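You operate a simulated robot arm through the tools that you are given. There is no shell and no other tool. Be economical: measure what you need, move in short steps, check, and stop when the job is done.

Carry out the task below with a simulated robot arm. There is one attempt and no reset: what you move stays moved.

TASK
Stand the orange block beside the blue post. It goes on the side that lies toward x +0.0, y -1.0 (a direction in the base frame), with about 3 cm between them.
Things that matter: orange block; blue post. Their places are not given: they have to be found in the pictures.

It is judged by the outcome, as a careful person would: the job done as asked, and still so three seconds after it is handed in. It fails if anything else is knocked over, pushed out of place, dropped, spilled or broken.

THE ROBOT
A 7-joint arm with a two-finger parallel gripper, fixed in place. Base frame: the origin is at the foot of the arm, x ahead of it, y to its left, z up; the work surface is at about z = 0. Lengths are in cm, angles in degrees, forces in N, time in s.
With the tool pointing down near the work surface it reaches from about 22 to 58 cm from the base axis. Its first joint turns from -66.0 to 66.0 degrees. Payload 2.5 kg.
Tool frame: the origin (TCP) lies between the finger pads and is the grasp point; the fingertips stand 2.3 cm ahead of it; z points along the fingers, y is the line along which they close. The gripper opens to 9.4 cm. The fingers are 3.8 cm wide and 1 cm thick; the gripper's body (5.4 by 9.6 cm) begins 3.9 cm behind the TCP.
Orientation is that of the tool frame in the base frame, as a unit quaternion [x, y, z, w]. With the fingers straight down and closing along the base's y, the tool's x points along the base's -x, its y along +y and its z along -z.

THE INTERFACE
- The arm moves only by the tool step_arm. Its arguments are lists of equal length, an entry for each row: "gripper": the gripper command, from -1 (shut) to 1 (fully open), values between in proportion; "delta_pos": the shift along the base's x, y, z in units of 50 mm (1.0 is 50 mm), a list of three; "twist": the turn about the base's z in units of 4 degrees (1.0 is 4 degrees). In form: {"gripper": [gripper, ...], "delta_pos": [[x, y, z], ...], "twist": [twist, ...]}. A call has 1 to 20 rows; each row shifts and turns the commanded pose from where the row before left it. A call with a number of a shift or a turn outside -1 to 1 is refused whole. A row lasts 0.2 s, in which the tool goes at most 5 cm and 8.6 degrees; a call with a longer step from one row to the next is refused whole, and so is a gripper value outside its range. A pose out of reach is approached as far as the arm can. The call stops where the force on the tool passes 40 N (or 10 N more than at its start, if that is more) or the arm is blocked; 0.2 s more then pass. The fingers move at their own pace (about 10.8 cm/s each) and stop on an object; they squeeze with about 43 N. The grip force told is the motor's: it shows also when the fingers shut on nothing. Time passes only in rows, and 0.2 s behind the last, so rows that do not move let the fingers close. It gives the time, the measured TCP pose, the force on the tool (base axes), the opening and the grip force at its end, in the units of the frame above (readings bear some noise).
- Cameras (640 x 400 px; columns grow to the right, rows downward): "scene" is fixed at [11.88, -41.69, 52.64]; the picture's right is [0.79, -0.61, 0.00], its down [-0.45, -0.58, -0.68] and it looks along [0.42, 0.54, -0.73] (base axes); focal length 331 px, centre (320, 200). "wrist" rides on the gripper at [-3.9, 0, -4.4] in the tool frame; the picture's right is [0.00, -1.00, 0.00], its down [0.97, 0.00, -0.24] and it looks along [0.24, 0.00, 0.97] (tool axes); focal length 218 px, centre (320, 200).
- camera(camera): a new picture of that camera. No time passes.
- measure_at(camera, pixels): for up to 12 pixels [column, row] of the newest picture of that camera ("zoom" is the newest enlarged one), the place [x, y, z] in the base frame of the surface seen there, good to about 0.2 cm. No time passes.
- zoom(camera, box): a new picture of the part [left, top, right, bottom] of that camera's present view, enlarged. No time passes.
- sign_off(): hands the job in; it is judged then, once.

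Work in short steps. Measure before you move; look again where a grasp or a placing could have gone wrong, and mend it. You have 60 turns and 24 pictures in all, the two below and enlarged ones among them. Open the gripper and draw the arm clear of the work before you hand the job in, unless the task says otherwise; then end with one line.

The tools are called after "Request:" by a JSON object that holds its "fn" and its "kwargs". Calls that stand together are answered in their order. step_arm: Moves the arm, as the interface text tells. Its arguments: {"type":"object","properties":{"gripper":{"type":"array","items":{"type":"number"}},"delta_pos":{"type":"array","items":{"type":"array","items":{"type":"number"}}},"twist":{"type":"array","items":{"type":"number"}}},"required":["gripper","delta_pos","twist"]} The other tools are called the same way: camera (camera) takes a picture; measure_at (camera, pixels) gives the place of the surface under pixels of a picture; zoom (camera, box) takes an enlarged picture of a part of a camera's view; sign_off () hands the job in.

At the start:

```text
time_s: 0.0
eef_pos: [30.76, 1.73, 22.03]
tcp_rot: [0.0, 1.0, 0.0, 0.0]
ft_force: [0.2, -0.2, 0.2]
grip_width: 9.41
gripper_force: 0.0
```

scene: 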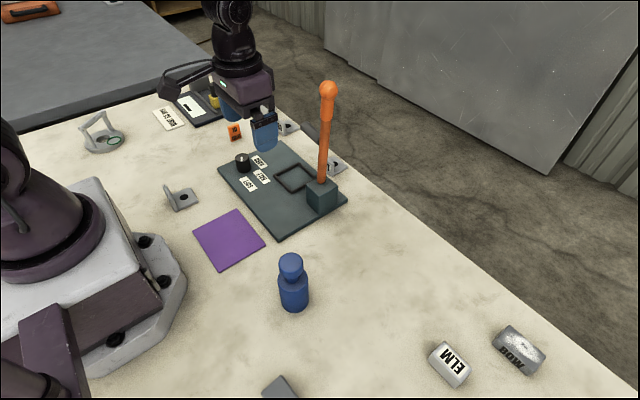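
wrist: 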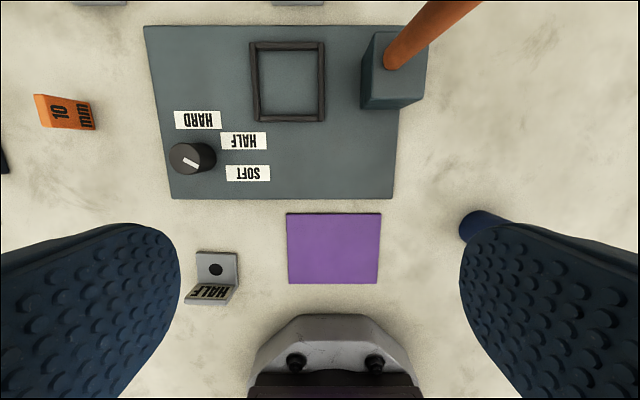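

I see an orange block with a "10 mm" label at scene (235,131) and wrist (65,112). The blue post is at scene (292,285). I'll zoom on the block and measure both.

Request:
{"fn": "zoom", "kwargs": {"camera": "scene", "box": [150, 80, 310, 180]}}

Request:
{"fn": "measure_at", "kwargs": {"camera": "scene", "pixels": [[235, 131], [291, 260], [293, 295], [294, 310], [280, 290], [308, 290], [235, 138], [293, 278]]}}

Request:
{"fn": "measure_at", "kwargs": {"camera": "wrist", "pixels": [[38, 97], [90, 103], [93, 127], [45, 124], [60, 112], [84, 115], [72, 98], [78, 127]]}}

```text
4.00 times, centred on (230, 130) of scene
```

zoom: 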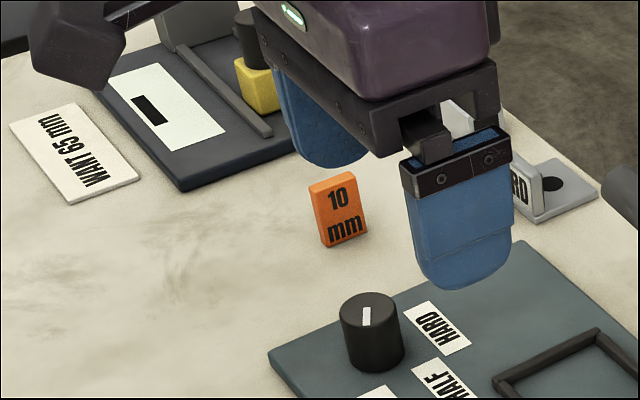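

```text
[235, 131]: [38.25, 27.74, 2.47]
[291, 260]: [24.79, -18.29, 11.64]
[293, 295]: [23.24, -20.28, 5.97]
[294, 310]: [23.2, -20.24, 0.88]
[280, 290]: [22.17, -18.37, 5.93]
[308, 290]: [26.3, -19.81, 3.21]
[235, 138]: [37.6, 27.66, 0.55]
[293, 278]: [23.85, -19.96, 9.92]
```

```text
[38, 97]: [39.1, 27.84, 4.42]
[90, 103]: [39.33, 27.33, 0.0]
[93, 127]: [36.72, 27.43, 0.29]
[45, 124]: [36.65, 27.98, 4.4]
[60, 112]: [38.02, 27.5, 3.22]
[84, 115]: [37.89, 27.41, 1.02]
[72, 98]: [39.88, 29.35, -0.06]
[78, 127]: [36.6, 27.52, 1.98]
```

The block stands near (38, 28), about 4.4 cm tall and thin along y. The post is near (24, -18) and over 11 cm tall. I'll move above the block for a closer look.

Request:
{"fn": "step_arm", "kwargs": {"gripper": [1, 1, 1, 1, 1, 1, 1, 1], "delta_pos": [[0.2, 0.7, 0], [0.2, 0.7, 0], [0.2, 0.7, 0], [0.2, 0.7, 0], [0.2, 0.7, 0], [0.2, 0.7, -0.4], [0.2, 0.7, -0.4], [0, 0.34, -0.4]], "twist": [0, 0, 0, 0, 0, 0, 0, 0]}}

Request:
{"fn": "camera", "kwargs": {"camera": "wrist"}}

Request:
{"fn": "zoom", "kwargs": {"camera": "scene", "box": [240, 230, 340, 330]}}

```text
time_s: 1.8
eef_pos: [38.13, 27.9, 15.99]
tcp_rot: [0.0, 1.0, 0.0, 0.0]
ft_force: [0.4, 0.0, 0.5]
grip_width: 9.4
gripper_force: 0.1
```

```text
20 pictures are left
```

wrist: 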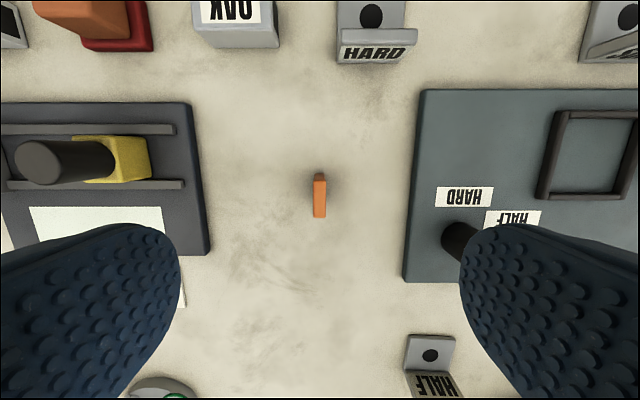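

```text
4.00 times, centred on (290, 280) of scene
```

zoom: 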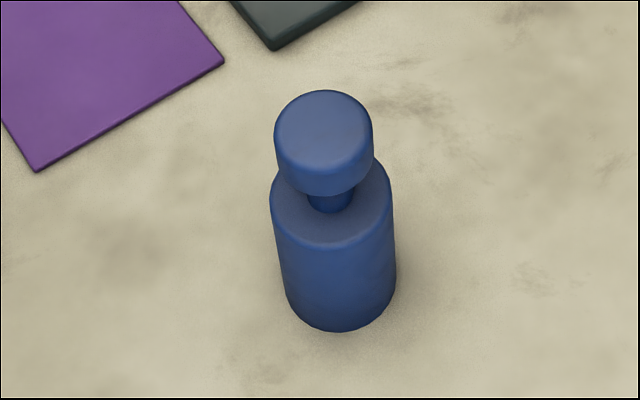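

There's another orange thing at wrist (90,20). I'll look at that before choosing, and measure the block top and the post.

Request:
{"fn": "zoom", "kwargs": {"camera": "wrist", "box": [0, 0, 240, 150]}}

Request:
{"fn": "camera", "kwargs": {"camera": "scene"}}

Request:
{"fn": "measure_at", "kwargs": {"camera": "wrist", "pixels": [[319, 195], [319, 178], [319, 213], [315, 196], [324, 196], [90, 10], [110, 25], [140, 40], [320, 215]]}}

Request:
{"fn": "measure_at", "kwargs": {"camera": "scene", "pixels": [[291, 256], [281, 266], [301, 266], [284, 303], [305, 308], [295, 312], [289, 288], [328, 90], [299, 300]]}}

```text
2.67 times, centred on (120, 75) of wrist
```

zoom: 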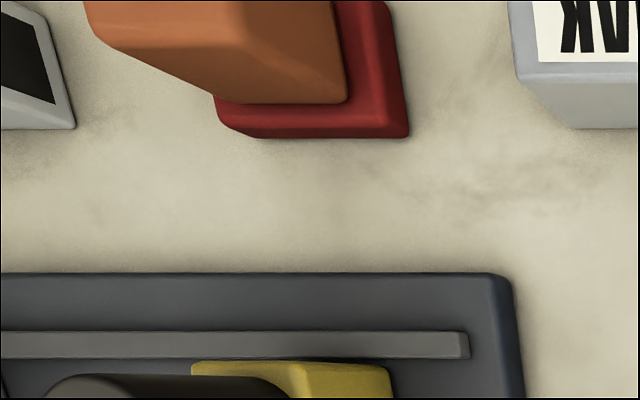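

```text
17 pictures are left
```

scene: 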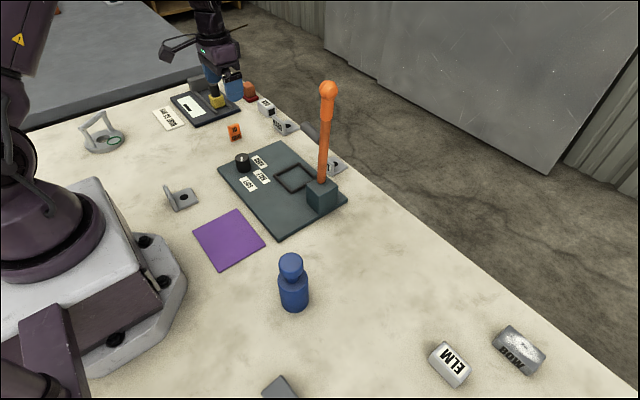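

```text
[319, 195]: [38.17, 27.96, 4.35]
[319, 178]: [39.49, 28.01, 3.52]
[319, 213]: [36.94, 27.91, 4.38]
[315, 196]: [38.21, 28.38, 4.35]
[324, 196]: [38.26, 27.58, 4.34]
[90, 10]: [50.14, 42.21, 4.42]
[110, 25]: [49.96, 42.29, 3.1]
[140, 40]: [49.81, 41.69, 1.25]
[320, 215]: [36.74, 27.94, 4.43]
```

```text
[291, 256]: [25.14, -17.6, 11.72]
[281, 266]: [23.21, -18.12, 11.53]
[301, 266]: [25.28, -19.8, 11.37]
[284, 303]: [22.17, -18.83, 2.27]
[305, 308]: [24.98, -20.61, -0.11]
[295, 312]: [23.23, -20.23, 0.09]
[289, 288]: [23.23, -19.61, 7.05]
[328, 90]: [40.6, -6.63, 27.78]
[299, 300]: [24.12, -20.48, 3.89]
```

The other orange thing is about 65 cm from the base, so out of reach. I'll take a quick look to be sure what it is.

Request:
{"fn": "zoom", "kwargs": {"camera": "scene", "box": [190, 60, 310, 150]}}

Request:
{"fn": "measure_at", "kwargs": {"camera": "scene", "pixels": [[283, 385], [262, 390]]}}

```text
4.44 times, centred on (250, 105) of scene
```

zoom: 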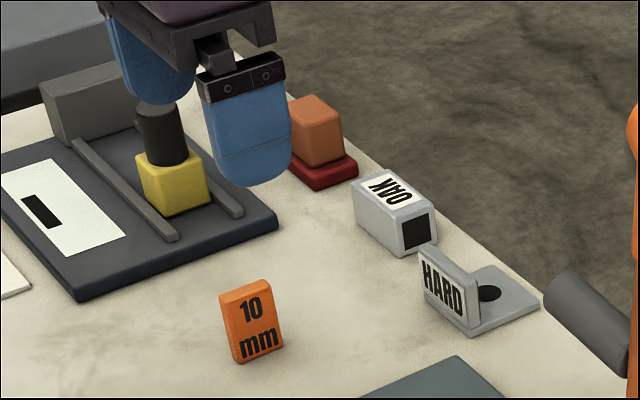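

```text
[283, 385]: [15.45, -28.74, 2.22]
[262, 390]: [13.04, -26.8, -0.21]
```

That one is a plain cube on a red pad, beyond reach. The "10 mm" orange block is therefore the target, centred at (38.1, 28.0) with its top at 4.35. I'll descend to TCP z ≈ 3.0 with a partly closed gripper.

Request:
{"fn": "step_arm", "kwargs": {"gripper": [0.4, 0.4, 0.4, 0.4, 0.4, 0.4, 0.4], "delta_pos": [[0, 0.015, -0.5], [0, 0, -0.5], [0, 0, -0.5], [0, 0, -0.5], [0, 0, -0.4], [0, 0, -0.2], [0, 0, 0]], "twist": [0, 0, 0, 0, 0, 0, 0]}}

Request:
{"fn": "camera", "kwargs": {"camera": "wrist"}}

```text
time_s: 3.4
eef_pos: [37.94, 27.94, 2.97]
tcp_rot: [0.0, 1.0, 0.0, 0.0]
ft_force: [0.1, -0.4, -0.3]
grip_width: 6.56
gripper_force: 0.0
```

```text
15 pictures are left
```

wrist: 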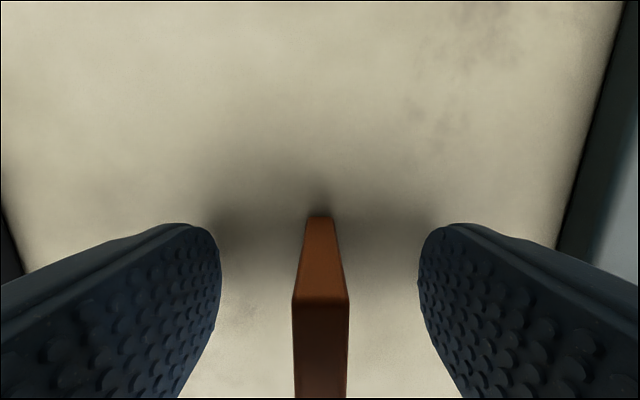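

The block is centred between the fingers, so I'll close and lift a little.

Request:
{"fn": "step_arm", "kwargs": {"gripper": [-1, -1, -1, -1, -1, -1, -1], "delta_pos": [[0, 0, 0], [0, 0, 0], [0, 0, 0], [0, 0, 0], [0, 0, 0.2], [0, 0, 0.4], [0, 0, 0.4]], "twist": [0, 0, 0, 0, 0, 0, 0]}}

Request:
{"fn": "camera", "kwargs": {"camera": "wrist"}}

```text
time_s: 5.0
eef_pos: [37.79, 28.05, 7.98]
tcp_rot: [0.0, 1.0, 0.0, 0.0]
ft_force: [0.3, 0.1, -0.3]
grip_width: 0.88
gripper_force: 42.6
```

```text
14 pictures are left
```

wrist: 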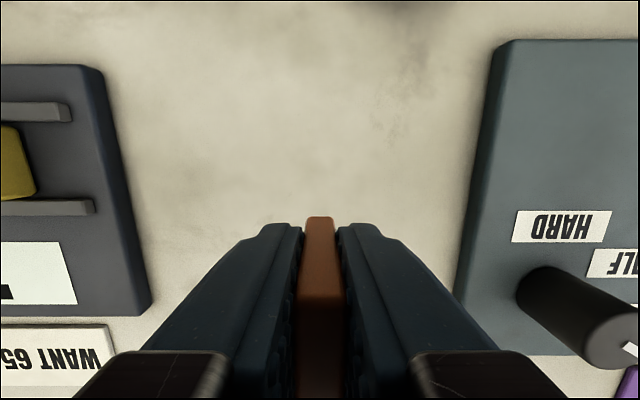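

The block is held with a 0.88 cm opening. I'll raise it and carry it along x≈25–28, well clear of the lever, to the -y side of the post. On the way I turn -90° so the fingers close along x and the gripper body stays clear of the tall post.

Request:
{"fn": "step_arm", "kwargs": {"gripper": [-1, -1, -1, -1, -1, -1, -1, -1, -1, -1, -1, -1, -1], "delta_pos": [[0, 0, 0.7], [0, 0, 0.7], [0, 0, 0.7], [0, 0, 0.7], [-0.3, -0.6, 0], [-0.3, -0.6, 0], [-0.3, -0.6, 0], [-0.3, -0.6, 0], [-0.3, -0.6, 0], [-0.3, -0.6, 0], [-0.2, -0.6, 0], [-0.2, -0.6, 0], [0, -0.6, 0]], "twist": [0, 0, 0, 0, -1, -1, -1, -1, -1, -1, -1, -1, -1]}}

Request:
{"fn": "step_arm", "kwargs": {"gripper": [-1, -1, -1, -1, -1, -1, -1, -1, -1, -1, -1, -1, -1, -1], "delta_pos": [[0, -0.5, 0], [0, -0.5, 0], [0, -0.5, 0], [0, -0.5, 0], [0, -0.5, 0], [0, -0.5, 0], [0, -0.5, 0], [0, -0.5, 0], [0, -0.5, 0], [0, -0.5, 0], [-0.1, -0.5, 0], [-0.1, -0.5, 0], [0, 0, 0], [0, 0, 0]], "twist": [-1, -1, -1, -1, -1, -1, -1, -1, -1, -1, -1, -1, -1, -0.5]}}

Request:
{"fn": "camera", "kwargs": {"camera": "wrist"}}

Request:
{"fn": "camera", "kwargs": {"camera": "scene"}}

```text
time_s: 7.8
eef_pos: [27.03, 1.0, 22.22]
tcp_rot: [0.31, 0.951, -0.001, 0.0]
ft_force: [0.6, 1.0, 0.0]
grip_width: 0.81
gripper_force: 43.1
```

```text
time_s: 10.8
eef_pos: [25.96, -29.04, 22.11]
tcp_rot: [0.708, 0.707, 0.0, -0.001]
ft_force: [0.2, 0.3, 1.3]
grip_width: 0.84
gripper_force: 43.6
```

```text
13 pictures are left
```

wrist: 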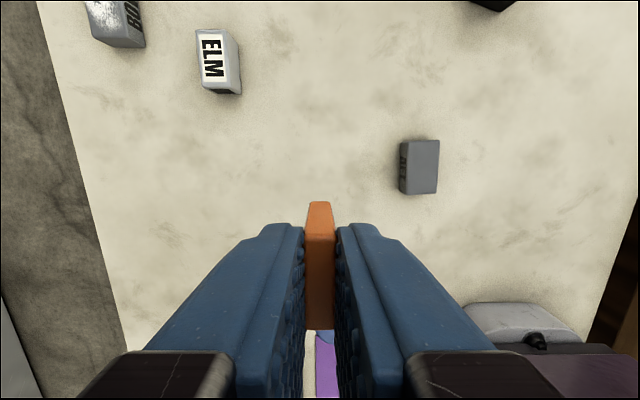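

```text
12 pictures are left
```

scene: 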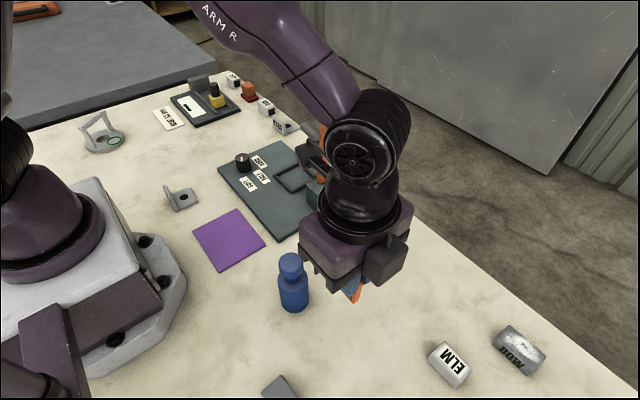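

The block is held and the post is clear. I'll measure the block's edges in the grip, and the post.

Request:
{"fn": "measure_at", "kwargs": {"camera": "wrist", "pixels": [[319, 205], [319, 220], [319, 232], [319, 245], [319, 270], [319, 300], [319, 325], [310, 270], [330, 270], [325, 337]]}}

Request:
{"fn": "measure_at", "kwargs": {"camera": "scene", "pixels": [[295, 311], [302, 309], [306, 300], [288, 309], [280, 296], [307, 285], [290, 256], [294, 290]]}}

```text
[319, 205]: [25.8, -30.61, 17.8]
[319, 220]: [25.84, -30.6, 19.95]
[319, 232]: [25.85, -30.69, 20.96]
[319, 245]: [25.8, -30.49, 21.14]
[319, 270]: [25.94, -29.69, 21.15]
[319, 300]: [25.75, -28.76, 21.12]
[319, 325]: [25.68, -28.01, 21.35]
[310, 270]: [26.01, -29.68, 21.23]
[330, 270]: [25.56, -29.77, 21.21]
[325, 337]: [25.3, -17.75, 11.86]
```

```text
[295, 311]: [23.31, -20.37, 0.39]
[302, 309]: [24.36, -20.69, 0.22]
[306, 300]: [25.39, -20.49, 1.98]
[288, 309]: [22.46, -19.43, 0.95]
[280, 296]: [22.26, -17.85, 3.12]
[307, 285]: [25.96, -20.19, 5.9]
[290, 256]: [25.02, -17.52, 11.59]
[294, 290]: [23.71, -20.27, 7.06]
```

The block now sits lower in the grip than at pickup. Its top is at z 21.2 with the TCP at 22.1, so it slipped about 2 cm but is still upright. I'll go gently: shift -1.3 cm in x, lower well outside the post, and re-measure.

Request:
{"fn": "step_arm", "kwargs": {"gripper": [-1, -1, -1, -1, -1, -1, -1, -1, -1, -1, -1, -1], "delta_pos": [[-0.13, 0, -0.1], [-0.13, 0, -0.2], [0, 0, -0.25], [0, 0, -0.25], [0, 0, -0.25], [0, 0, -0.25], [0, 0, -0.25], [0, 0, -0.25], [0, 0, -0.2], [0, 0, -0.15], [0, 0, -0.1], [0, 0, 0]], "twist": [0, 0, 0, 0, 0, 0, 0, 0, 0, 0, 0, 0]}}

Request:
{"fn": "camera", "kwargs": {"camera": "wrist"}}

Request:
{"fn": "zoom", "kwargs": {"camera": "scene", "box": [240, 220, 400, 350]}}

Request:
{"fn": "measure_at", "kwargs": {"camera": "wrist", "pixels": [[319, 205], [319, 220], [319, 232], [319, 245], [319, 270], [319, 300], [319, 325]]}}

```text
time_s: 13.4
eef_pos: [24.58, -28.99, 10.58]
tcp_rot: [0.707, 0.707, -0.001, 0.0]
ft_force: [-0.6, -0.7, 1.1]
grip_width: 0.81
gripper_force: 43.3
```

```text
11 pictures are left
```

wrist: 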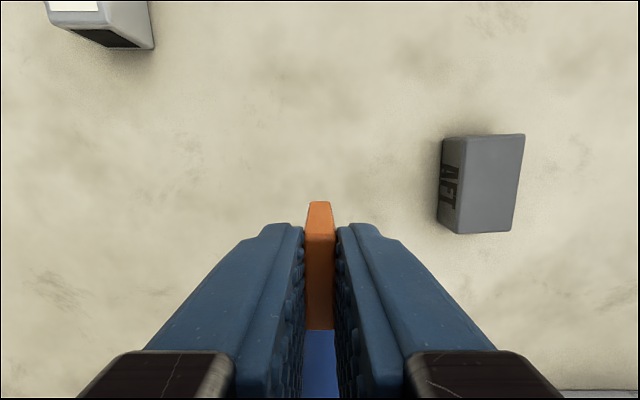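

```text
3.08 times, centred on (320, 285) of scene
```

zoom: 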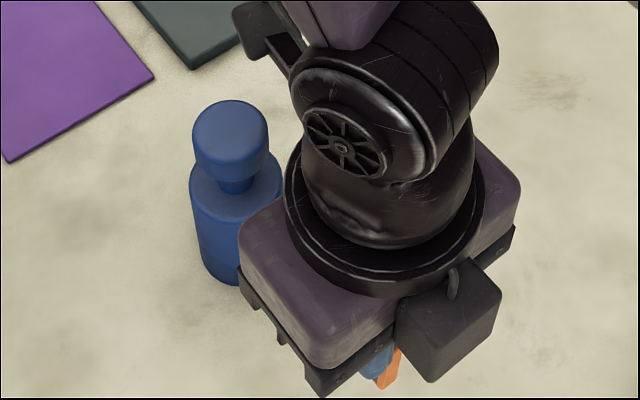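

```text
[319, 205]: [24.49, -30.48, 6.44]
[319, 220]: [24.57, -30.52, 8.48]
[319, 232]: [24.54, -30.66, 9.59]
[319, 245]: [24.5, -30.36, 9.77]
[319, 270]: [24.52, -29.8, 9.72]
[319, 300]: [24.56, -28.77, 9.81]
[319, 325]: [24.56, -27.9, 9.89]
```

The grip is stable: the block top is 0.8 cm below the TCP, so its bottom is about 5.2 below it. I'll lower to about 1 cm clearance, then slide +4.1 cm in y.

Request:
{"fn": "step_arm", "kwargs": {"gripper": [-1, -1, -1, -1, -1, -1, -1, -1, -1, -1, -1], "delta_pos": [[0, 0, -0.2], [0, 0, -0.25], [0, 0, -0.25], [0, 0, -0.15], [0, 0.1, 0], [0, 0.15, 0], [0, 0.2, 0], [0, 0.2, 0], [0, 0.13, 0], [0, 0.05, 0], [0, 0, 0]], "twist": [0, 0, 0, 0, 0, 0, 0, 0, 0, 0, 0]}}

Request:
{"fn": "camera", "kwargs": {"camera": "wrist"}}

Request:
{"fn": "zoom", "kwargs": {"camera": "scene", "box": [240, 220, 400, 350]}}

Request:
{"fn": "measure_at", "kwargs": {"camera": "wrist", "pixels": [[319, 205], [319, 220], [319, 232], [319, 245], [319, 270], [319, 300], [319, 325]]}}

```text
time_s: 15.8
eef_pos: [24.52, -24.76, 6.43]
tcp_rot: [0.707, 0.707, 0.001, 0.0]
ft_force: [0.2, -0.2, 0.4]
grip_width: 0.82
gripper_force: 43.3
```

```text
9 pictures are left
```

wrist: 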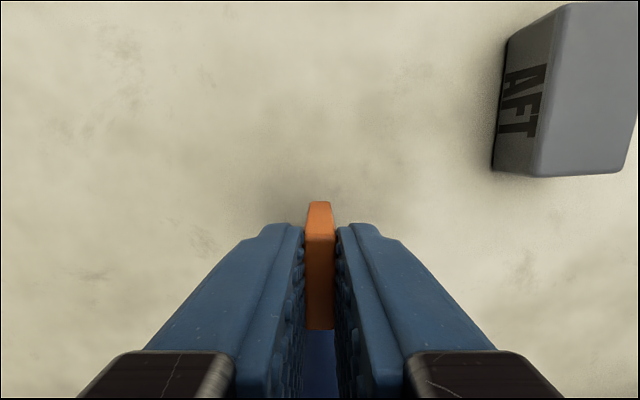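

```text
3.08 times, centred on (320, 285) of scene
```

zoom: 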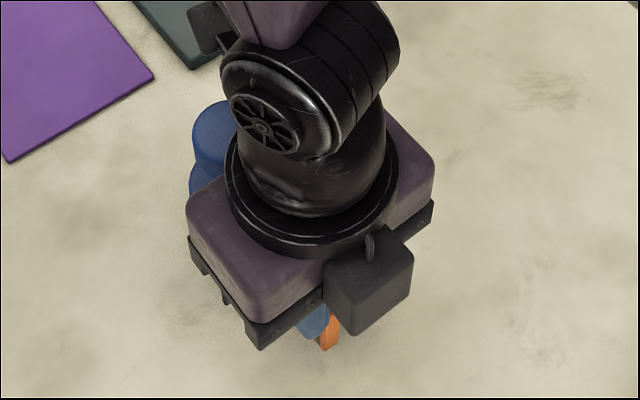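

```text
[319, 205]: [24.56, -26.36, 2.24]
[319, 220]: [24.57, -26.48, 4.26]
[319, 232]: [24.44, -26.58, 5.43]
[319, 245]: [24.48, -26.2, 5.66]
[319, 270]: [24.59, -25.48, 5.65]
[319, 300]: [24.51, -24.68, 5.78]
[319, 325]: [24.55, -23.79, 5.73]
```

The block's near face is at y ≈ -23.75, 3 cm from the post at -20.7, and its bottom is about 1.2 cm up. I'll lower slowly until it touches.

Request:
{"fn": "step_arm", "kwargs": {"gripper": [-1, -1, -1, -1, -1], "delta_pos": [[0, 0, -0.08], [0, 0, -0.08], [0, 0, -0.04], [0, 0, -0.02], [0, 0, 0]], "twist": [0, 0, 0, 0, 0]}}

Request:
{"fn": "step_arm", "kwargs": {"gripper": [-1, -1], "delta_pos": [[0, 0, -0.02], [0, 0, 0]], "twist": [0, 0]}}

```text
time_s: 17.0
eef_pos: [24.54, -24.85, 5.35]
tcp_rot: [0.707, 0.707, 0.0, 0.0]
ft_force: [0.1, -0.5, -0.9]
grip_width: 0.83
gripper_force: 42.7
```

```text
time_s: 17.6
eef_pos: [24.5, -24.79, 5.3]
tcp_rot: [0.707, 0.707, 0.0, 0.0]
ft_force: [-0.5, -0.1, -0.1]
grip_width: 0.83
gripper_force: 43.0
```

No contact yet, so I'll continue in 1 mm steps.

Request:
{"fn": "step_arm", "kwargs": {"gripper": [-1, -1], "delta_pos": [[0, 0, -0.02], [0, 0, 0]], "twist": [0, 0]}}

Request:
{"fn": "step_arm", "kwargs": {"gripper": [-1, -1], "delta_pos": [[0, 0, -0.02], [0, 0, 0]], "twist": [0, 0]}}

Request:
{"fn": "step_arm", "kwargs": {"gripper": [-1, -1], "delta_pos": [[0, 0, -0.02], [0, 0, 0]], "twist": [0, 0]}}

```text
time_s: 18.2
eef_pos: [24.51, -24.85, 5.2]
tcp_rot: [0.707, 0.707, 0.001, 0.001]
ft_force: [-0.4, 1.9, 8.2]
grip_width: 0.81
gripper_force: 43.2
```

```text
time_s: 18.8
eef_pos: [24.5, -24.99, 5.21]
tcp_rot: [0.708, 0.707, 0.0, 0.001]
ft_force: [-2.5, 4.1, 26.5]
grip_width: 0.83
gripper_force: 43.4
```

```text
time_s: 19.4
eef_pos: [24.5, -24.97, 5.12]
tcp_rot: [0.707, 0.707, 0.0, 0.001]
ft_force: [-0.3, 1.7, 30.2]
grip_width: 0.8
gripper_force: 43.2
```

Contact was at z ≈ 5.2, with 30 N now pressing. I'll ease up about 1.5 mm to unload, then open gently.

Request:
{"fn": "step_arm", "kwargs": {"gripper": [-1, -1, -0.8, -0.7, -0.6, -0.5, -0.5], "delta_pos": [[0, 0, 0.03], [0, 0, 0], [0, 0, 0], [0, 0, 0], [0, 0, 0], [0, 0, 0], [0, 0, 0]], "twist": [0, 0, 0, 0, 0, 0, 0]}}

Request:
{"fn": "camera", "kwargs": {"camera": "wrist"}}

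```text
time_s: 21.0
eef_pos: [24.55, -24.91, 5.3]
tcp_rot: [0.707, 0.707, 0.0, 0.0]
ft_force: [0.2, 0.3, 0.5]
grip_width: 2.33
gripper_force: 0.1
```

```text
7 pictures are left
```

wrist: 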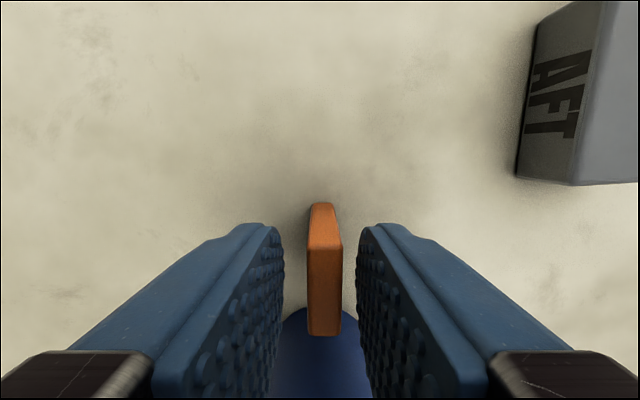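

The block stands free between the open fingers. I'll rise straight up and then draw back toward -y.

Request:
{"fn": "step_arm", "kwargs": {"gripper": [-0.5, -0.5, -0.5, -0.5, -0.5, -0.5, -0.5, -0.5, 0, 0, 0, 0, 0], "delta_pos": [[0, 0, 0.1], [0, 0, 0.2], [0, 0, 0.4], [0, 0, 0.5], [0, 0, 0.6], [0, 0, 0.6], [0, 0, 0.6], [0, 0, 0.6], [0.5, -0.2, 0], [0.5, -0.2, 0], [0.5, -0.2, 0], [0.5, 0, 0], [0, 0, 0]], "twist": [0, 0, 0, 0, 0, 0, 0, 0, 0, 0, 0, 0, 0]}}

Request:
{"fn": "zoom", "kwargs": {"camera": "scene", "box": [240, 230, 400, 350]}}

Request:
{"fn": "camera", "kwargs": {"camera": "wrist"}}

```text
time_s: 23.8
eef_pos: [34.79, -27.79, 23.29]
tcp_rot: [0.707, 0.707, -0.001, -0.001]
ft_force: [0.5, 0.1, 0.4]
grip_width: 4.7
gripper_force: 0.0
```

```text
3.33 times, centred on (320, 290) of scene
```

zoom: 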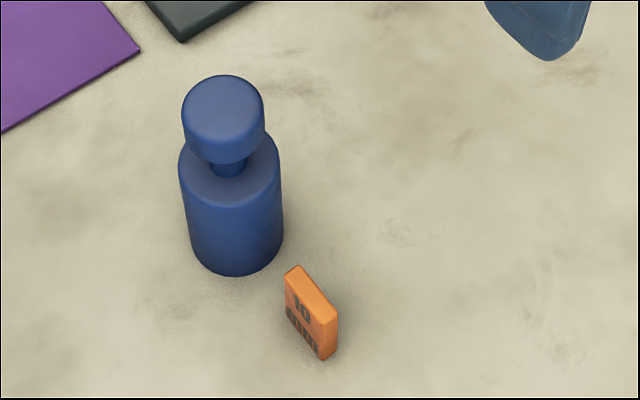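

```text
5 pictures are left
```

wrist: 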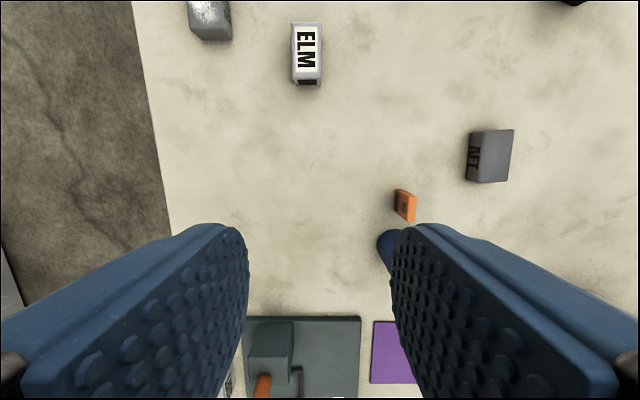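

The block is standing beside the post. I'll check the gap in the zoomed scene picture.

Request:
{"fn": "measure_at", "kwargs": {"camera": "zoom", "pixels": [[288, 275], [286, 300], [288, 318], [318, 355], [334, 350], [300, 272], [332, 312], [312, 290], [237, 270], [260, 268], [272, 258], [280, 240]]}}

```text
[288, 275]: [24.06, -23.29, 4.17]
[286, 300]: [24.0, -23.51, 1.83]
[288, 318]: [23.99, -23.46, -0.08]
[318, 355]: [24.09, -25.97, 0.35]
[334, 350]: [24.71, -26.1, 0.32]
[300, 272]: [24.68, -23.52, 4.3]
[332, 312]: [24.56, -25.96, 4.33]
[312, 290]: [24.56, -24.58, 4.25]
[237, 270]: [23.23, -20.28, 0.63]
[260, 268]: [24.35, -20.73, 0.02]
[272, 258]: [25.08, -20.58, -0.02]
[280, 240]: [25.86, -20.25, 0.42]
```

The block stands upright at about (24.4, -24.8). The gap is about 2.8 cm on the -y side, and the arm is clear.

Request:
{"fn": "sign_off", "kwargs": {}}

```text
The job is handed in.
```

The orange block (marked "10 mm") now stands upright on the -y side of the blue post, with a gap of about 2.8 cm between them. The gripper is open, the arm is clear, and I saw nothing else disturbed.
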